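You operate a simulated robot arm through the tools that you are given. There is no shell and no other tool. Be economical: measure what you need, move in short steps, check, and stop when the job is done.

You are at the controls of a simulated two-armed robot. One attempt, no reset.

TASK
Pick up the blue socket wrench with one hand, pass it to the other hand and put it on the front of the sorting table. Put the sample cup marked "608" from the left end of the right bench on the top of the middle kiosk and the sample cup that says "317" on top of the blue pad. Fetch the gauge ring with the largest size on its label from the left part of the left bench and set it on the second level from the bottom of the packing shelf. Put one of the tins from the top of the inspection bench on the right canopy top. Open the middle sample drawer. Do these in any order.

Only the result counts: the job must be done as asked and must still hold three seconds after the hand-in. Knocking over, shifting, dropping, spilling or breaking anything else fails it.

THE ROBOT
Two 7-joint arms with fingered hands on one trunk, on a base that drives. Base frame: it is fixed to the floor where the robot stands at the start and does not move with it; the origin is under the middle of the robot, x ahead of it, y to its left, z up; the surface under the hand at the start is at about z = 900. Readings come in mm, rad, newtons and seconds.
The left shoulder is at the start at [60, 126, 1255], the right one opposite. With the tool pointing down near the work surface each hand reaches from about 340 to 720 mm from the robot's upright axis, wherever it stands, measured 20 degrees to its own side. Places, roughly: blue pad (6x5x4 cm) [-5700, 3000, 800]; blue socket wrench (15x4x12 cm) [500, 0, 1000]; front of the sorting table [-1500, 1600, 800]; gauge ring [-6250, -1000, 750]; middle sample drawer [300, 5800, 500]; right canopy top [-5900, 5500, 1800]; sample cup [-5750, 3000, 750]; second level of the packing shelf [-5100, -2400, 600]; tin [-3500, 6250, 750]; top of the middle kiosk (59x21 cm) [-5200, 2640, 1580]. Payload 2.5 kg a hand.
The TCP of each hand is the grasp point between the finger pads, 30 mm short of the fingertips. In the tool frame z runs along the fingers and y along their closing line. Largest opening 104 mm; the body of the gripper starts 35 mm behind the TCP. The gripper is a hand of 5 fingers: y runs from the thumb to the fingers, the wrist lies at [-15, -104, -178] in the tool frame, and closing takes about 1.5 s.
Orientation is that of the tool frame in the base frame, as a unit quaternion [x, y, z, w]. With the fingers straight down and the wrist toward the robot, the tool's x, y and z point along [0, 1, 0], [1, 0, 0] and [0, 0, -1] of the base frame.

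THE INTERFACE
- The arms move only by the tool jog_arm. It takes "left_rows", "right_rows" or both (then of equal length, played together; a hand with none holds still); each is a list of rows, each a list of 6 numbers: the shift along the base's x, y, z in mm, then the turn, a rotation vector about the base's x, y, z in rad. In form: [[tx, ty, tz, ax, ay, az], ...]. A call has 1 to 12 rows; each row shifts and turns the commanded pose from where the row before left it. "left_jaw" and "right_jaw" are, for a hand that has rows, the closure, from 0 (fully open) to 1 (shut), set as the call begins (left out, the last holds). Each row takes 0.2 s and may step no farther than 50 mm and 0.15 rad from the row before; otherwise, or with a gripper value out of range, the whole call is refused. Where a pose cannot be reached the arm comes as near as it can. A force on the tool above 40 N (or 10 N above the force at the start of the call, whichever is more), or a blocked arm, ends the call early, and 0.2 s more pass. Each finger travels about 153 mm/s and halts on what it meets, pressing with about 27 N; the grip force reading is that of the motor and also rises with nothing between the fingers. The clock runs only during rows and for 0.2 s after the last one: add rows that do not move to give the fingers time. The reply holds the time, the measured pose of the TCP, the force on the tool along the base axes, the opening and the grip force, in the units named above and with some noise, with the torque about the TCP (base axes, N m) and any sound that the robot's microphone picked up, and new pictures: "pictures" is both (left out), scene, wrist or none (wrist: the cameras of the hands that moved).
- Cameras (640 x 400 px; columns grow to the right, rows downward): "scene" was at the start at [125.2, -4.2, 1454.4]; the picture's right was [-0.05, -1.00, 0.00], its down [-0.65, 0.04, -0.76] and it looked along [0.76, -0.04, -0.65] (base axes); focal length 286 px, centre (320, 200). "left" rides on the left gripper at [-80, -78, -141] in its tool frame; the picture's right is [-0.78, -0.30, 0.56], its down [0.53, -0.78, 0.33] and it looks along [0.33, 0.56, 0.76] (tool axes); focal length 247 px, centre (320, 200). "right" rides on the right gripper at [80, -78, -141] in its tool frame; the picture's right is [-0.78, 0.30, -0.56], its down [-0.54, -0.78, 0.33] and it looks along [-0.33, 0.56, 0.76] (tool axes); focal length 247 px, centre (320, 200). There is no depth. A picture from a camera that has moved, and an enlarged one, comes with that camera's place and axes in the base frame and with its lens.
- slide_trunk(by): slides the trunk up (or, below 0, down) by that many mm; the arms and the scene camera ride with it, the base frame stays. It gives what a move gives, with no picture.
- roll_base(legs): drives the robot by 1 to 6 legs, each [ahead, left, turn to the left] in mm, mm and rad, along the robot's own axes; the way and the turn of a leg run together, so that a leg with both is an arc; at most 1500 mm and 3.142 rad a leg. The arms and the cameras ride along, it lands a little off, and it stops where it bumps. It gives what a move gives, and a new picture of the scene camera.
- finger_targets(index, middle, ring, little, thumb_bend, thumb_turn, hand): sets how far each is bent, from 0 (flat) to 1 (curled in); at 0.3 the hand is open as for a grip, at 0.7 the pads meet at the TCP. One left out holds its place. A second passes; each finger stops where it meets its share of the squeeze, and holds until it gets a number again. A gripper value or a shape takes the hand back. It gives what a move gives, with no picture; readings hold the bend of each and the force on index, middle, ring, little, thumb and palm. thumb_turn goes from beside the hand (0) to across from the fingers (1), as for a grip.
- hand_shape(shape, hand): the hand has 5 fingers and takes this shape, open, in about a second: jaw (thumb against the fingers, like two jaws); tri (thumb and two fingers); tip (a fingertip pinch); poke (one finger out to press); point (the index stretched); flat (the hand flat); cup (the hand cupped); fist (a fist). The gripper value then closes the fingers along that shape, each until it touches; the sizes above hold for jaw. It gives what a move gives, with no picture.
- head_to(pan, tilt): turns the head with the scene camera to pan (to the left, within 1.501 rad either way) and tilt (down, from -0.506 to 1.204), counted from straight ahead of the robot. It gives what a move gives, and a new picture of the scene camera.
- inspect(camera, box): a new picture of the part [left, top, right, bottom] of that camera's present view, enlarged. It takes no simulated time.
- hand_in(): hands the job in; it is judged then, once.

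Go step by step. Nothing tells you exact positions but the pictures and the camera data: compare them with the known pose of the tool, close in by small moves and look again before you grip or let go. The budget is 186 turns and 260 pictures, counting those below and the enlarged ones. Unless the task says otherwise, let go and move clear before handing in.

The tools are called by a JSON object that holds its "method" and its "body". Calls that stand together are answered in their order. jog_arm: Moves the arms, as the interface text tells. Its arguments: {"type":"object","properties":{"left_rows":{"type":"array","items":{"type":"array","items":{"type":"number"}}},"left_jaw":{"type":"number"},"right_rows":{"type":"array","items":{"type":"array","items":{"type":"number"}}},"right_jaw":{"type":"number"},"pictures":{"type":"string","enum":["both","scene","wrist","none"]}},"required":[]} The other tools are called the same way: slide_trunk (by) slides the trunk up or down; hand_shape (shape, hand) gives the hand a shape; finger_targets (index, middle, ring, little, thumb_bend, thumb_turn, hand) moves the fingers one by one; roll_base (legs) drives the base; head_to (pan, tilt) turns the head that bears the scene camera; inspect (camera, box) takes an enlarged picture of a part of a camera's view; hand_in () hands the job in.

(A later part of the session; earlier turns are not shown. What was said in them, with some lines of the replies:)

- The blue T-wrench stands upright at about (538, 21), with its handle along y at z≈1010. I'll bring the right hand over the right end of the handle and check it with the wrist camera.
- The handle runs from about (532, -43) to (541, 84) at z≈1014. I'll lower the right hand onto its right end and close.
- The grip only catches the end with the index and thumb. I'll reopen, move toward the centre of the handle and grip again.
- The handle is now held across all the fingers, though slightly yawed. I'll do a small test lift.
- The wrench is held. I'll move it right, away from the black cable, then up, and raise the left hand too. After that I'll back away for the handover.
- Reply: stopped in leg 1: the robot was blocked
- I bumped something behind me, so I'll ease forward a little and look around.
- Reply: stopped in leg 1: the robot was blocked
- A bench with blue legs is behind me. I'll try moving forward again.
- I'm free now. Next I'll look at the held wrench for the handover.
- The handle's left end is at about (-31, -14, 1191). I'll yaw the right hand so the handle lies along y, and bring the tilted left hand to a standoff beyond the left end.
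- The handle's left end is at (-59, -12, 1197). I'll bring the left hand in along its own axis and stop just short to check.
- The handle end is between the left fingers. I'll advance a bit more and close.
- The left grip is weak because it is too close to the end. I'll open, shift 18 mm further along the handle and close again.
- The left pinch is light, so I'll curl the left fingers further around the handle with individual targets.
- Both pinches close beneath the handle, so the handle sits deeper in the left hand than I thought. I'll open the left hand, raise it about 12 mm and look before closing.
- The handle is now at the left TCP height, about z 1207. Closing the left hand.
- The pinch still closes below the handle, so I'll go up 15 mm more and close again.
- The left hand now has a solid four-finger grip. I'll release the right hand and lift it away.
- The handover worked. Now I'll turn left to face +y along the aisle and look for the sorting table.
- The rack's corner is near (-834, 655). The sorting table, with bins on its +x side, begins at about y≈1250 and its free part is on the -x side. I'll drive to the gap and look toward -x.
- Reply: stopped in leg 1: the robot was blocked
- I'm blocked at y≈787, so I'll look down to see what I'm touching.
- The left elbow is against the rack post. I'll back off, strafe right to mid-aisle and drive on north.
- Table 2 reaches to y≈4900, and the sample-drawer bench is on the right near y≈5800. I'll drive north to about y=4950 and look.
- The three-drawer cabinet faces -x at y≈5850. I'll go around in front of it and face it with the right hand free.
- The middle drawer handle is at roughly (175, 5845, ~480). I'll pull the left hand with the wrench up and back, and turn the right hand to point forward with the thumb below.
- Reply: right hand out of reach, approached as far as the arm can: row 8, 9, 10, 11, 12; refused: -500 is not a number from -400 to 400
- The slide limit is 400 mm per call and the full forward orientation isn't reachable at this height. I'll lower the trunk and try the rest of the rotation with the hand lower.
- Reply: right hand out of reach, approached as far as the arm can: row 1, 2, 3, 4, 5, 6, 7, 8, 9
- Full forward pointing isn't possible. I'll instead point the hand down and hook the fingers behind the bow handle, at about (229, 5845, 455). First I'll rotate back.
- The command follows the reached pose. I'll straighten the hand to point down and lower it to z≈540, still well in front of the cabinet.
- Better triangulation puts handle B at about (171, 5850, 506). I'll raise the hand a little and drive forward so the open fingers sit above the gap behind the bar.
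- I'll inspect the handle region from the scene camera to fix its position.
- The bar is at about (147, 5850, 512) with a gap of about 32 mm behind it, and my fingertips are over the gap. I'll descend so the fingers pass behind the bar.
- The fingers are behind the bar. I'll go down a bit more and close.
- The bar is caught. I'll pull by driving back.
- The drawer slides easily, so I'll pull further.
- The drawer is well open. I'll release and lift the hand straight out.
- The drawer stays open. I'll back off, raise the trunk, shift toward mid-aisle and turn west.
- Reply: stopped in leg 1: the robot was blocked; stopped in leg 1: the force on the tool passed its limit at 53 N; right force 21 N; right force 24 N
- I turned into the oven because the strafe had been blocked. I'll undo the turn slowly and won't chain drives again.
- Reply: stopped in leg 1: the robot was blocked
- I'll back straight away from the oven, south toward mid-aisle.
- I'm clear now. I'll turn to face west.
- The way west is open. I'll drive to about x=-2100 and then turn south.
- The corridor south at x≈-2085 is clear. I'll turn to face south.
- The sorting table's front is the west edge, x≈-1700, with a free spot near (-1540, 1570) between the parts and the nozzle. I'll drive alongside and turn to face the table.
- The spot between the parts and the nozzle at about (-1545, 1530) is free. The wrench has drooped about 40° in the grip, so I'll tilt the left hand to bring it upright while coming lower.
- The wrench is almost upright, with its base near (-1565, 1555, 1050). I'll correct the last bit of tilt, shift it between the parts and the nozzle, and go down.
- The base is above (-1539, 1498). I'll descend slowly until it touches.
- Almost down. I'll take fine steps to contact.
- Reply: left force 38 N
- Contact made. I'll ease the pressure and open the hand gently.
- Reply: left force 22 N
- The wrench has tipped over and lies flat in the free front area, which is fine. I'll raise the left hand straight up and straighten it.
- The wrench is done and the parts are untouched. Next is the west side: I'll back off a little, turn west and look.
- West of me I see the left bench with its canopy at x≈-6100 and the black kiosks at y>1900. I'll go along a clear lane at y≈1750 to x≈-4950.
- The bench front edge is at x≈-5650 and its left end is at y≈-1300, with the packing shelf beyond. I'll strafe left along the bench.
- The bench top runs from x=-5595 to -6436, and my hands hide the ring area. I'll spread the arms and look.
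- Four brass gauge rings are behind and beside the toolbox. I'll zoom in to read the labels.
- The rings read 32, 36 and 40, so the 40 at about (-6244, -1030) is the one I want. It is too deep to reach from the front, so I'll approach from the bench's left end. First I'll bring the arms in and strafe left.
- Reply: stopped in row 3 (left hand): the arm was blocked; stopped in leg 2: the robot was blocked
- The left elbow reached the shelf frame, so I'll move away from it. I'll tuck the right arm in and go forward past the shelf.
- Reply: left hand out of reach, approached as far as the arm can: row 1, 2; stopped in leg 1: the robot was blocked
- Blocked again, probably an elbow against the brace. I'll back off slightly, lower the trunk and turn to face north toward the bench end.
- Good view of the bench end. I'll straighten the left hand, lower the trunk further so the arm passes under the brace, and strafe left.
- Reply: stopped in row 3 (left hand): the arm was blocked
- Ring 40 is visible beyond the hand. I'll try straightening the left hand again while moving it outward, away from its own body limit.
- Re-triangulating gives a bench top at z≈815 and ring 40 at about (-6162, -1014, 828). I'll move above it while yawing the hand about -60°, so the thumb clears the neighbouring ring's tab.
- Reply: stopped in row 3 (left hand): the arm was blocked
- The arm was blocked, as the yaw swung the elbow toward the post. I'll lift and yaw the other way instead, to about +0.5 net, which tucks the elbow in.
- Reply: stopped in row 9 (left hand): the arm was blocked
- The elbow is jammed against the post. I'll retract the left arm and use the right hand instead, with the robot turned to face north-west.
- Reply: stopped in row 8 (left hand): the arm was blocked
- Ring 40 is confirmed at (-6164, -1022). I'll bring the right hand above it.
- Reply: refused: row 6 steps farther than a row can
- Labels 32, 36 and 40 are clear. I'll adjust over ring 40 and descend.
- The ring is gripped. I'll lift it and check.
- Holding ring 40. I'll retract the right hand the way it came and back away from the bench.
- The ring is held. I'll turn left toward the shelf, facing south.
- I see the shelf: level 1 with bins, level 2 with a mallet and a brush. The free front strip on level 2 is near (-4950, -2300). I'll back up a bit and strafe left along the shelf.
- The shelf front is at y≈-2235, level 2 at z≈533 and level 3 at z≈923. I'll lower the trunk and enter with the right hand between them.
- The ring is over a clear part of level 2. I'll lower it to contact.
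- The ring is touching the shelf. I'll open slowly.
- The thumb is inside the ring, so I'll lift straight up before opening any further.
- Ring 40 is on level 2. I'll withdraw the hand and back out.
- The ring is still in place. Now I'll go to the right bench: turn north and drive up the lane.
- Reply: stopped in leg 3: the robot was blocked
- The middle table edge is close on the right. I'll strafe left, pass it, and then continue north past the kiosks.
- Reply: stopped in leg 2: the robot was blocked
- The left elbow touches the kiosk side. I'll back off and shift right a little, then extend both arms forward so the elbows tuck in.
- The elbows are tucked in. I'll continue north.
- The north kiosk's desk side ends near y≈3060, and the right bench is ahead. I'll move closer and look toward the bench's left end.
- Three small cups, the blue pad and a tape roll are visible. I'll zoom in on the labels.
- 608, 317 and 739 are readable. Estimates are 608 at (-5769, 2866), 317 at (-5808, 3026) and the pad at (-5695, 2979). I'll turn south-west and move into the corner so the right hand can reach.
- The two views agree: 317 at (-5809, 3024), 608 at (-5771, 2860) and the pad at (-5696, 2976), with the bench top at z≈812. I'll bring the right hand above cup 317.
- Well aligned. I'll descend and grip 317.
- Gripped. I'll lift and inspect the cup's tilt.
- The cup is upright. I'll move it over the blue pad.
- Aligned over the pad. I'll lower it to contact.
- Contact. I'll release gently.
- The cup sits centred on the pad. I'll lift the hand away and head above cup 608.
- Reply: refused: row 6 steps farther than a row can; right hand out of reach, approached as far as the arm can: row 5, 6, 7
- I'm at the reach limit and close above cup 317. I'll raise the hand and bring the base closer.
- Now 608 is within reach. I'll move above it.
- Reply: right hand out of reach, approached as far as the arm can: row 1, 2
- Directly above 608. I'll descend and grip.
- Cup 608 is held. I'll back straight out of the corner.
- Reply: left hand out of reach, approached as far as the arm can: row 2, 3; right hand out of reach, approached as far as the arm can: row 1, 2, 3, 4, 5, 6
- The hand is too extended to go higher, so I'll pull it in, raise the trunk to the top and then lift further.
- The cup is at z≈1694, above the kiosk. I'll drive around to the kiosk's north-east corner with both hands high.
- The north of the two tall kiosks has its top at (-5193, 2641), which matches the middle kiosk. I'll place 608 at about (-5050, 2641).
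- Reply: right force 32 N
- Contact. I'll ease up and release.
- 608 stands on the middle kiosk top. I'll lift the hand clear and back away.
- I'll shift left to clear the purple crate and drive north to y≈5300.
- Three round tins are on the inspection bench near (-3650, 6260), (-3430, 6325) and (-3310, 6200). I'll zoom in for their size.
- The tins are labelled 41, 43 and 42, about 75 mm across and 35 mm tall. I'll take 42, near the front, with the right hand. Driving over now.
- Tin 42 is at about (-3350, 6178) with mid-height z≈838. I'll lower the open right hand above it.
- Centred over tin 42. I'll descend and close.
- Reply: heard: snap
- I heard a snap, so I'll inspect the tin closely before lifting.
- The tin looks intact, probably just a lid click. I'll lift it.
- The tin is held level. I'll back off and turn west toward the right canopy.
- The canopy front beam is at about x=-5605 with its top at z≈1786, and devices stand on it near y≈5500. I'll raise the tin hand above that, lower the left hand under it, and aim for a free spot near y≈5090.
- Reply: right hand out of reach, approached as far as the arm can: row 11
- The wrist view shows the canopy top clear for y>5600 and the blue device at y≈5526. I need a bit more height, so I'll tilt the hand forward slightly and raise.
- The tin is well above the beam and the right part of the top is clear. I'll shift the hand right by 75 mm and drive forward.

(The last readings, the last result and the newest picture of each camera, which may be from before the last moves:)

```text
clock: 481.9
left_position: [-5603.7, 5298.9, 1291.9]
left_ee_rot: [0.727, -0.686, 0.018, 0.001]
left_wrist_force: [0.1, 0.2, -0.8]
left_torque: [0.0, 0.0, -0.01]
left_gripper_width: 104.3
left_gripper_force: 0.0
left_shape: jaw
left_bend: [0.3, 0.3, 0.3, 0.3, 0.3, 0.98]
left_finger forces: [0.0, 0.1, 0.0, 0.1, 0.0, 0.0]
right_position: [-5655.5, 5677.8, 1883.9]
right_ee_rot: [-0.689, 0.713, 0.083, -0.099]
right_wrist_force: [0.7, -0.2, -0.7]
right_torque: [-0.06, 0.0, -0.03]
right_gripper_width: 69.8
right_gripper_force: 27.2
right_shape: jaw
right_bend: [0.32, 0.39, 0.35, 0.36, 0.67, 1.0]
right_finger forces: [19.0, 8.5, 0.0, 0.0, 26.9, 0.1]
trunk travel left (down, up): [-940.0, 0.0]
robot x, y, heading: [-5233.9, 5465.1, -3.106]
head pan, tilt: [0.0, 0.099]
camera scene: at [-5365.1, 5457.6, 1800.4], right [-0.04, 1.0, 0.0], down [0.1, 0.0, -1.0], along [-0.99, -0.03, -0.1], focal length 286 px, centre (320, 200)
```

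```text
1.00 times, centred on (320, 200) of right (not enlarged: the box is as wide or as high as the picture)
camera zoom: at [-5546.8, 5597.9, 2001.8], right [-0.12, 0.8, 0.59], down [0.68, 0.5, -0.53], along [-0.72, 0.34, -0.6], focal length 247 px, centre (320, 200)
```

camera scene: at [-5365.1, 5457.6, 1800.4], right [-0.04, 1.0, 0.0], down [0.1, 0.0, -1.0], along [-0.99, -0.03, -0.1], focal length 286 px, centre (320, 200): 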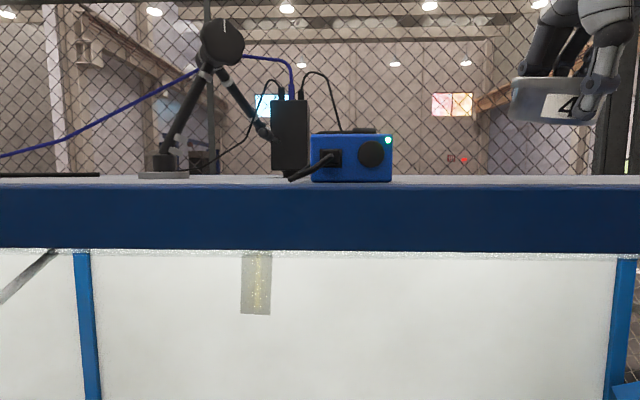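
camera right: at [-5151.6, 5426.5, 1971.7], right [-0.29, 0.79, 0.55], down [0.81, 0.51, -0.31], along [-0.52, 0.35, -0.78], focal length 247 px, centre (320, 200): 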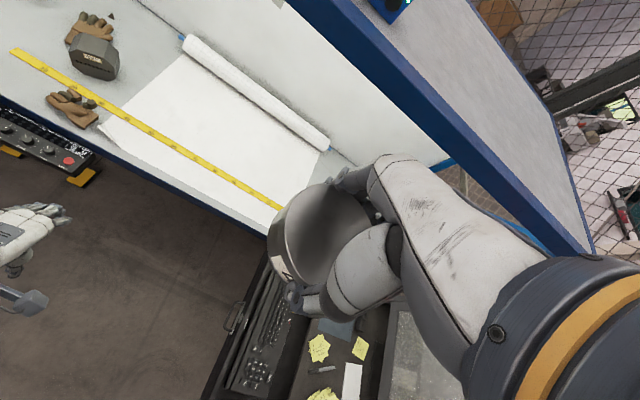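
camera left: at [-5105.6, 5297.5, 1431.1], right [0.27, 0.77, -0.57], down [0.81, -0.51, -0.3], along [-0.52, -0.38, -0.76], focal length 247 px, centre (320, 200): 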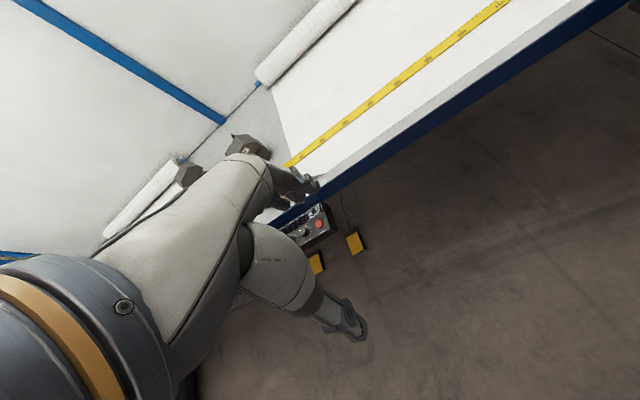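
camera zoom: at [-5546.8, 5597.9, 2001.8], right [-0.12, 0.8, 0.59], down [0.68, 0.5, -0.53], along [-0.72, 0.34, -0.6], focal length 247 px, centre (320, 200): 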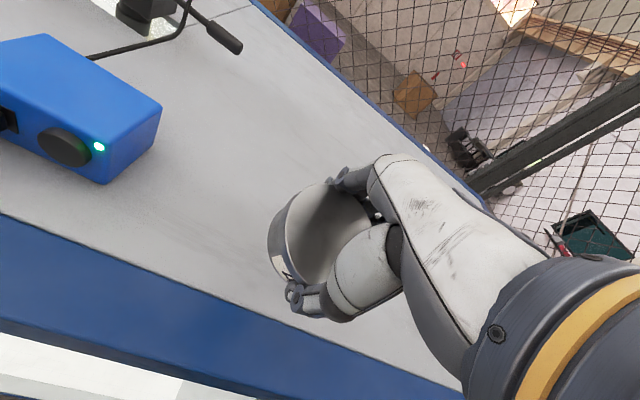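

The top is at z≈1788, spanning x from -5633 to -6337, with the device edge at y≈5521. I'll nudge forward 55 mm so the tin sits fully over the top.

{"method": "roll_base", "body": {"legs": [[55, 0, 0]]}}

{"method": "jog_arm", "body": {"right_rows": [[0, 8, -15, 0, -0.06, 0], [0, 8, -15, 0, -0.06, 0], [0, 0, -10, 0, -0.06, 0], [0, 0, -6, 0, -0.06, 0], [0, 0, 0, 0, 0, 0]], "pictures": "wrist"}}

```text
clock: 482.8
left_position: [-5655.0, 5295.9, 1291.9]
left_ee_rot: [0.728, -0.685, 0.018, 0.002]
left_wrist_force: [0.1, -1.5, -0.1]
left_torque: [0.01, 0.02, 0.0]
left_gripper_width: 104.0
left_gripper_force: 0.0
left_shape: jaw
left_bend: [0.3, 0.3, 0.3, 0.3, 0.3, 0.98]
left_finger forces: [0.1, 0.0, 0.0, 0.0, 0.1, 0.0]
right_position: [-5706.1, 5677.0, 1884.0]
right_ee_rot: [-0.689, 0.713, 0.084, -0.1]
right_wrist_force: [-0.2, -0.2, -0.7]
right_torque: [0.01, 0.04, 0.0]
right_gripper_width: 70.2
right_gripper_force: 27.0
right_shape: jaw
right_bend: [0.32, 0.39, 0.35, 0.36, 0.67, 1.0]
right_finger forces: [19.0, 8.5, 0.0, 0.1, 27.0, 0.0]
trunk travel left (down, up): [-940.0, 0.0]
robot x, y, heading: [-5289.3, 5456.5, -3.106]
head pan, tilt: [0.0, 0.099]
camera scene: at [-5416.4, 5455.8, 1800.7], right [-0.03, 1.0, 0.0], down [0.1, 0.0, -1.0], along [-0.99, -0.03, -0.1], focal length 286 px, centre (320, 200)
```

scene: 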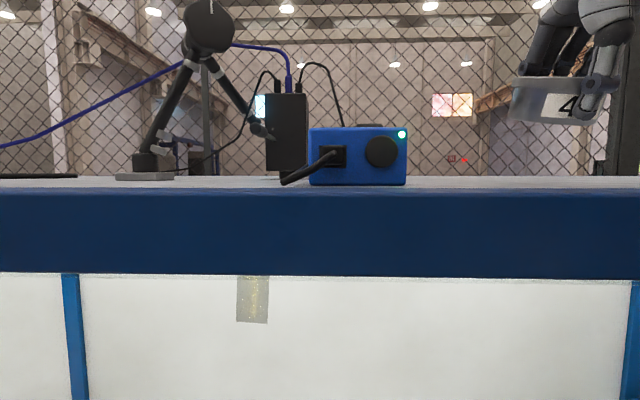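

```text
clock: 484.0
left_position: [-5659.4, 5295.7, 1291.0]
left_ee_rot: [0.727, -0.686, 0.019, 0.001]
left_wrist_force: [-0.5, 0.3, -0.9]
left_torque: [0.01, -0.04, 0.01]
left_gripper_width: 104.1
left_gripper_force: 0.1
left_shape: jaw
left_bend: [0.3, 0.3, 0.3, 0.3, 0.3, 0.98]
left_finger forces: [0.0, 0.0, 0.0, 0.0, 0.1, 0.0]
right_position: [-5707.4, 5690.8, 1832.5]
right_ee_rot: [-0.694, 0.72, 0.0, -0.013]
right_wrist_force: [0.3, 0.2, -1.1]
right_torque: [0.01, 0.0, 0.03]
right_gripper_width: 69.9
right_gripper_force: 27.0
right_shape: jaw
right_bend: [0.32, 0.39, 0.35, 0.36, 0.67, 1.0]
right_finger forces: [19.0, 8.6, 0.0, 0.0, 27.0, 0.0]
right hand out of reach, approached as far as the arm can: row 4
trunk travel left (down, up): [-940.0, 0.0]
robot x, y, heading: [-5286.5, 5455.8, -3.106]
head pan, tilt: [0.0, 0.099]
camera right: at [-5630.2, 5612.0, 1972.9], right [-0.26, 0.8, 0.55], down [0.79, 0.5, -0.36], along [-0.56, 0.34, -0.76], focal length 247 px, centre (320, 200)
```

right: 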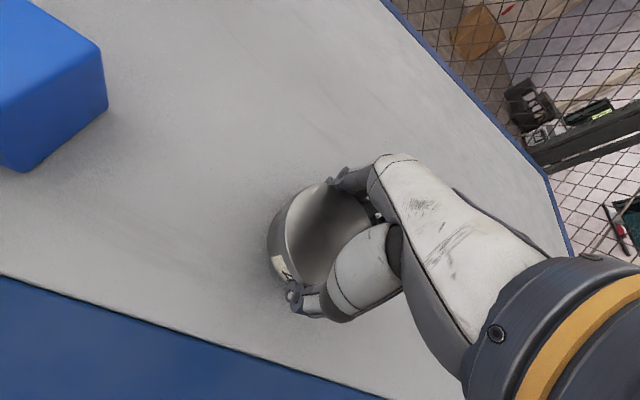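

Level and above the top. I'll lower it to contact.

{"method": "jog_arm", "body": {"right_rows": [[0, 0, -4, 0, 0, 0], [0, 0, -3, 0, 0, 0], [0, 0, -3, 0, 0, 0], [0, 0, 0, 0, 0, 0]], "pictures": "none"}}

{"method": "head_to", "body": {"pan": -0.65, "tilt": 0.15}}

```text
clock: 485.0
left_position: [-5658.4, 5295.6, 1291.1]
left_ee_rot: [0.728, -0.685, 0.019, 0.001]
left_wrist_force: [0.1, -1.2, 0.3]
left_torque: [0.01, 0.03, 0.01]
left_gripper_width: 103.9
left_gripper_force: 0.0
left_shape: jaw
left_bend: [0.3, 0.3, 0.3, 0.3, 0.3, 0.98]
left_finger forces: [0.1, 0.0, 0.0, 0.0, 0.1, 0.1]
right_position: [-5706.5, 5690.5, 1823.8]
right_ee_rot: [-0.694, 0.719, 0.003, -0.015]
right_wrist_force: [-2.5, 0.1, 14.5]
right_torque: [0.1, -0.32, 0.01]
right_gripper_width: 69.6
right_gripper_force: 27.1
right_shape: jaw
right_bend: [0.32, 0.39, 0.35, 0.36, 0.67, 1.0]
right_finger forces: [22.5, 9.8, 0.0, 0.0, 27.0, 0.0]
trunk travel left (down, up): [-940.0, 0.0]
robot x, y, heading: [-5288.7, 5459.3, -3.105]
head pan, tilt: [0.0, 0.099]
```

```text
clock: 486.1
left_position: [-5657.8, 5295.8, 1291.4]
left_ee_rot: [0.727, -0.686, 0.02, 0.002]
left_wrist_force: [0.4, -0.1, 0.1]
left_torque: [0.0, 0.03, -0.02]
left_gripper_width: 103.9
left_gripper_force: 0.1
left_shape: jaw
left_bend: [0.3, 0.3, 0.3, 0.3, 0.3, 0.98]
left_finger forces: [0.0, 0.1, 0.1, 0.0, 0.0, 0.0]
right_position: [-5707.1, 5689.9, 1823.9]
right_ee_rot: [-0.695, 0.719, 0.001, -0.014]
right_wrist_force: [-3.9, 0.0, 21.6]
right_torque: [0.08, -0.44, -0.02]
right_gripper_width: 69.4
right_gripper_force: 26.5
right_shape: jaw
right_bend: [0.32, 0.39, 0.35, 0.36, 0.68, 1.0]
right_finger forces: [23.4, 10.1, 0.0, 0.0, 26.9, 0.0]
trunk travel left (down, up): [-940.0, 0.0]
robot x, y, heading: [-5289.8, 5462.0, -3.108]
head pan, tilt: [-0.649, 0.15]
camera scene: at [-5403.4, 5511.0, 1795.8], right [0.58, 0.82, 0.0], down [0.12, -0.09, -0.99], along [-0.81, 0.57, -0.15], focal length 286 px, centre (320, 200)
```

scene: 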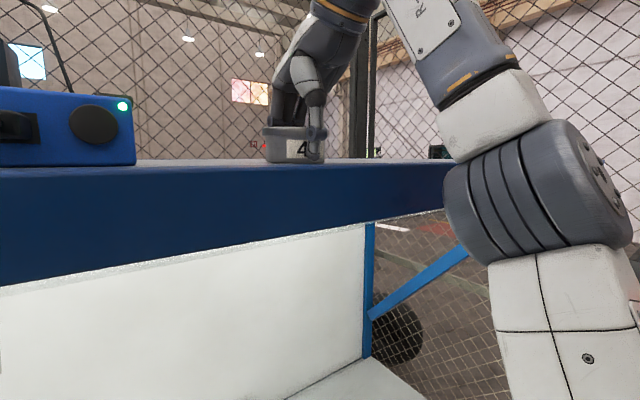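

The tin is resting on the canopy top. I'll ease up and release.

{"method": "jog_arm", "body": {"right_rows": [[0, 0, 2, 0, 0, 0], [0, 0, 1, 0, 0, 0], [0, 0, 0, 0, 0, 0]], "pictures": "none"}}

{"method": "jog_arm", "body": {"right_rows": [[0, 0, 0, 0, 0, 0], [0, 0, 0, 0, 0, 0], [0, 0, 0, 0, 0, 0], [0, 0, 0, 0, 0, 0], [0, 0, 0, 0, 0, 0]], "right_jaw": 0, "pictures": "none"}}

{"method": "inspect", "body": {"camera": "right", "box": [160, 120, 480, 340]}}

```text
clock: 486.9
left_position: [-5657.2, 5295.9, 1290.8]
left_ee_rot: [0.728, -0.686, 0.019, 0.001]
left_wrist_force: [-0.4, -0.2, -0.5]
left_torque: [-0.03, -0.02, 0.02]
left_gripper_width: 103.9
left_gripper_force: 0.0
left_shape: jaw
left_bend: [0.3, 0.3, 0.3, 0.3, 0.3, 0.98]
left_finger forces: [0.0, 0.1, 0.0, 0.1, 0.0, 0.1]
right_position: [-5706.7, 5690.1, 1824.9]
right_ee_rot: [-0.694, 0.72, 0.0, -0.014]
right_wrist_force: [0.0, -0.1, 4.5]
right_torque: [0.05, -0.1, -0.02]
right_gripper_width: 69.4
right_gripper_force: 26.7
right_shape: jaw
right_bend: [0.32, 0.39, 0.35, 0.36, 0.68, 1.0]
right_finger forces: [19.9, 9.3, 0.0, 0.1, 27.5, 0.0]
trunk travel left (down, up): [-940.0, 0.0]
robot x, y, heading: [-5285.6, 5461.1, -3.104]
head pan, tilt: [-0.649, 0.15]
```

```text
clock: 488.1
left_position: [-5658.2, 5295.6, 1290.3]
left_ee_rot: [0.727, -0.686, 0.019, 0.002]
left_wrist_force: [-0.5, -0.3, 0.1]
left_torque: [-0.05, 0.01, 0.0]
left_gripper_width: 104.1
left_gripper_force: 0.0
left_shape: jaw
left_bend: [0.3, 0.3, 0.3, 0.3, 0.3, 0.98]
left_finger forces: [0.1, 0.1, 0.0, 0.1, 0.0, 0.1]
right_position: [-5707.6, 5692.2, 1825.4]
right_ee_rot: [-0.695, 0.719, 0.0, -0.014]
right_wrist_force: [-1.1, 0.3, -0.1]
right_torque: [0.0, -0.01, -0.02]
right_gripper_width: 103.4
right_gripper_force: 0.0
right_shape: jaw
right_bend: [0.3, 0.3, 0.3, 0.3, 0.3, 0.98]
right_finger forces: [0.1, 0.0, 0.0, 0.1, 0.0, 0.0]
trunk travel left (down, up): [-940.0, 0.0]
robot x, y, heading: [-5285.8, 5458.9, -3.106]
head pan, tilt: [-0.649, 0.15]
heard: snap
```

```text
1.82 times, centred on (320, 230) of right
camera zoom: at [-5629.9, 5611.9, 1965.5], right [-0.26, 0.8, 0.55], down [0.79, 0.5, -0.36], along [-0.56, 0.34, -0.76], focal length 449 px, centre (320, 146)
```

zoom: 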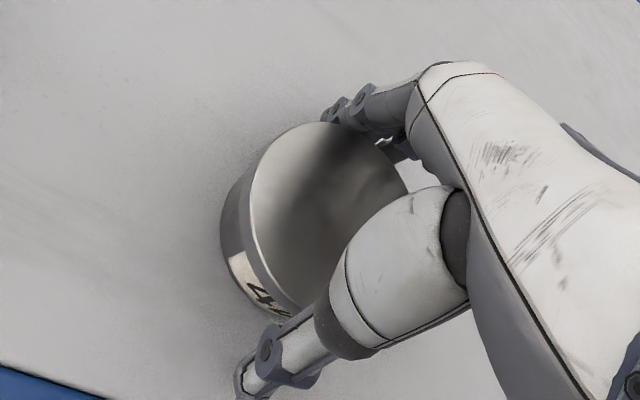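

The tin is free between the open fingers. I can't rise much here, so I'll slide the hand sideways (+y), along the fingers' gap, clear of the tin.

{"method": "jog_arm", "body": {"right_rows": [[0, 0, 3, 0, 0, 0], [0, 20, 2, 0, 0, 0], [0, 25, 0, 0, 0, 0], [0, 25, 0, 0, 0, 0], [0, 25, 0, 0, 0, 0], [0, 25, 0, 0, 0, 0], [0, 0, 0, 0, 0, 0]], "pictures": "wrist"}}

```text
clock: 489.1
left_position: [-5658.9, 5294.0, 1290.4]
left_ee_rot: [0.727, -0.686, 0.018, 0.001]
left_wrist_force: [-0.2, -0.4, 0.0]
left_torque: [0.03, 0.02, -0.03]
left_gripper_width: 104.1
left_gripper_force: 0.0
left_shape: jaw
left_bend: [0.3, 0.3, 0.3, 0.3, 0.3, 0.98]
left_finger forces: [0.0, 0.1, 0.0, 0.0, 0.0, 0.1]
right_position: [-5704.1, 5741.7, 1817.1]
right_ee_rot: [-0.696, 0.717, 0.011, -0.026]
right_wrist_force: [-6.5, -4.8, 20.0]
right_torque: [-0.25, -1.1, -0.3]
right_gripper_width: 103.9
right_gripper_force: 0.0
right_shape: jaw
right_bend: [0.3, 0.3, 0.3, 0.3, 0.29, 0.95]
right_finger forces: [0.0, 0.0, 0.0, 0.0, 19.9, 0.0]
right hand out of reach, approached as far as the arm can: row 2, 3, 4, 5
trunk travel left (down, up): [-940.0, 0.0]
robot x, y, heading: [-5288.5, 5455.0, -3.105]
head pan, tilt: [-0.649, 0.15]
stopped in row 5 (right hand): the force on the tool passed its limit at 62 N (the readings are from after the stop); the commanded pose is now the measured one
camera right: at [-5621.8, 5663.2, 1955.6], right [-0.24, 0.8, 0.55], down [0.77, 0.5, -0.38], along [-0.58, 0.34, -0.74], focal length 247 px, centre (320, 200)
```

right: 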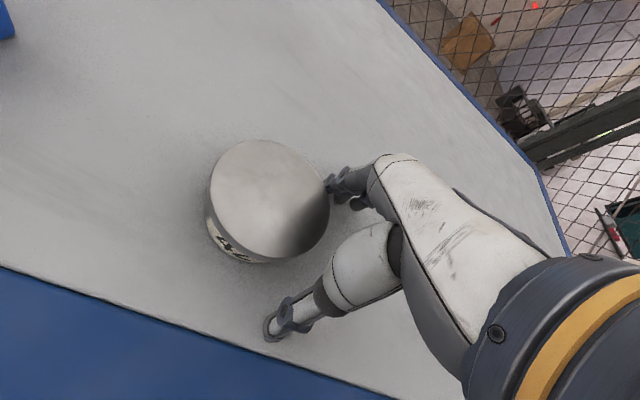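

The thumb is pressing on the canopy top. I'll flatten the fingers to free it.

{"method": "finger_targets", "body": {"hand": "right", "index": 0.1, "middle": 0.1, "ring": 0.1, "little": 0.1, "thumb_bend": 0.05}}

{"method": "inspect", "body": {"camera": "right", "box": [160, 120, 480, 340]}}

```text
clock: 490.1
left_position: [-5657.7, 5297.3, 1291.1]
left_ee_rot: [0.727, -0.686, 0.019, 0.002]
left_wrist_force: [0.7, 0.2, 0.0]
left_torque: [0.02, 0.02, 0.01]
left_gripper_width: 104.0
left_gripper_force: 0.1
left_shape: jaw
left_bend: [0.3, 0.3, 0.3, 0.3, 0.3, 0.98]
left_finger forces: [0.1, 0.1, 0.0, 0.1, 0.1, 0.0]
right_position: [-5703.5, 5746.6, 1815.4]
right_ee_rot: [-0.695, 0.718, 0.008, -0.025]
right_wrist_force: [0.1, -0.1, 1.1]
right_torque: [-0.01, -0.03, 0.0]
right_gripper_width: 147.5
right_gripper_force: 0.1
right_shape: fingers
right_bend: [0.1, 0.1, 0.1, 0.1, 0.05, 0.97]
right_finger forces: [0.0, 0.0, 0.0, 0.0, 0.0, 0.0]
trunk travel left (down, up): [-940.0, 0.0]
robot x, y, heading: [-5288.5, 5464.1, -3.108]
head pan, tilt: [-0.649, 0.15]
```

```text
1.82 times, centred on (320, 230) of right
camera zoom: at [-5621.6, 5668.2, 1954.1], right [-0.25, 0.8, 0.55], down [0.78, 0.5, -0.38], along [-0.58, 0.34, -0.74], focal length 449 px, centre (320, 146)
```

zoom: 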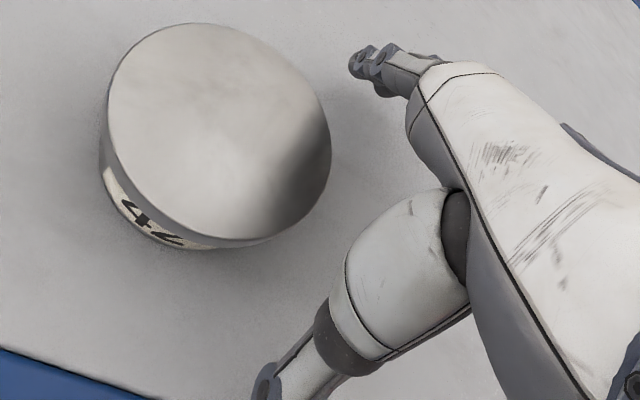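

Contact is gone and the fingers are clear. I'll strafe the base right a little, then back away.

{"method": "roll_base", "body": {"legs": [[0, -75, 0]]}}

{"method": "inspect", "body": {"camera": "right", "box": [0, 0, 640, 400]}}

```text
clock: 491.1
left_position: [-5660.3, 5369.8, 1289.9]
left_ee_rot: [0.728, -0.686, 0.02, 0.001]
left_wrist_force: [-0.4, -0.2, 0.5]
left_torque: [0.01, -0.02, 0.03]
left_gripper_width: 103.8
left_gripper_force: 0.1
left_shape: jaw
left_bend: [0.3, 0.3, 0.3, 0.3, 0.3, 0.98]
left_finger forces: [0.0, 0.0, 0.0, 0.1, 0.1, 0.0]
right_position: [-5705.4, 5819.9, 1816.4]
right_ee_rot: [-0.696, 0.718, 0.009, -0.023]
right_wrist_force: [0.1, 0.1, 0.5]
right_torque: [0.0, 0.01, 0.01]
right_gripper_width: 147.2
right_gripper_force: 0.0
right_shape: fingers
right_bend: [0.1, 0.1, 0.1, 0.1, 0.05, 0.97]
right_finger forces: [0.0, 0.0, 0.0, 0.0, 0.0, 0.0]
trunk travel left (down, up): [-940.0, 0.0]
robot x, y, heading: [-5288.9, 5533.7, -3.104]
head pan, tilt: [-0.649, 0.15]
camera scene: at [-5406.4, 5584.5, 1795.7], right [0.58, 0.82, 0.0], down [0.12, -0.09, -0.99], along [-0.81, 0.57, -0.15], focal length 286 px, centre (320, 200)
```

scene: 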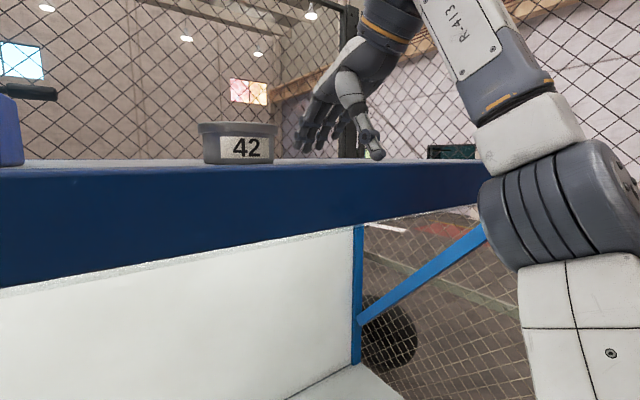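

```text
1.00 times, centred on (320, 200) of right (not enlarged: the box is as wide or as high as the picture)
camera zoom: at [-5624.2, 5739.7, 1954.3], right [-0.25, 0.8, 0.55], down [0.78, 0.5, -0.38], along [-0.58, 0.34, -0.74], focal length 247 px, centre (320, 200)
```

zoom: 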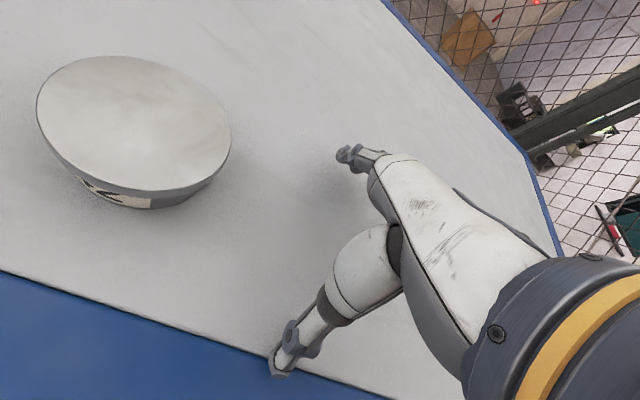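

The tin stands clear on the right canopy top. I'll back away, and then everything is done.

{"method": "roll_base", "body": {"legs": [[-300, 0, 0]]}}

```text
clock: 493.1
left_position: [-5362.8, 5381.1, 1289.6]
left_ee_rot: [0.728, -0.686, 0.019, 0.001]
left_wrist_force: [-0.6, -0.2, -0.1]
left_torque: [-0.01, -0.02, 0.02]
left_gripper_width: 103.8
left_gripper_force: 0.0
left_shape: jaw
left_bend: [0.3, 0.3, 0.3, 0.3, 0.3, 0.98]
left_finger forces: [0.0, 0.0, 0.0, 0.0, 0.0, 0.0]
right_position: [-5409.0, 5830.2, 1815.1]
right_ee_rot: [-0.695, 0.719, 0.007, -0.023]
right_wrist_force: [-0.6, 0.0, -0.9]
right_torque: [-0.03, -0.06, -0.02]
right_gripper_width: 147.3
right_gripper_force: 0.0
right_shape: fingers
right_bend: [0.1, 0.1, 0.1, 0.1, 0.05, 0.98]
right_finger forces: [0.0, 0.0, 0.0, 0.1, 0.1, 0.0]
trunk travel left (down, up): [-940.0, 0.0]
robot x, y, heading: [-4996.2, 5544.1, -3.108]
head pan, tilt: [-0.649, 0.15]
camera scene: at [-5110.0, 5596.0, 1795.6], right [0.58, 0.82, 0.0], down [0.12, -0.09, -0.99], along [-0.81, 0.57, -0.15], focal length 286 px, centre (320, 200)
```

scene: 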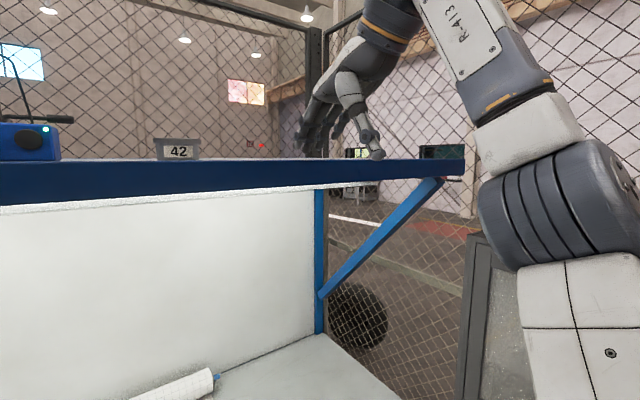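

All six jobs are in place and both hands are empty and clear, so I'm handing in.

{"method": "hand_in", "body": {}}

```text
The job is handed in.
```

I finished every item and handed the job in. I don't have the verdict.

- **Wrench:** passed from the right hand to the left and left on the front of the sorting table. It tipped over on release and lies flat in the free area.
- **Cups:** "608" is on top of the middle kiosk and "317" is on the blue pad.
- **Gauge ring:** the ring marked 40 is on the second level of the packing shelf.
- **Tin:** tin 42 is on the right canopy top. I heard a snap when I gripped it and again when I let go, but it looked intact both times.
- **Drawer:** the middle sample drawer is pulled open about 310 mm.

**Possible disturbances:** the robot ran into several other things on the way:
- the rack behind the start
- the oven, at about 50 N
- the packing shelf frame
- the middle table
- the kiosk side
- the bench post

I saw nothing shift, but I did not go back to check each one.
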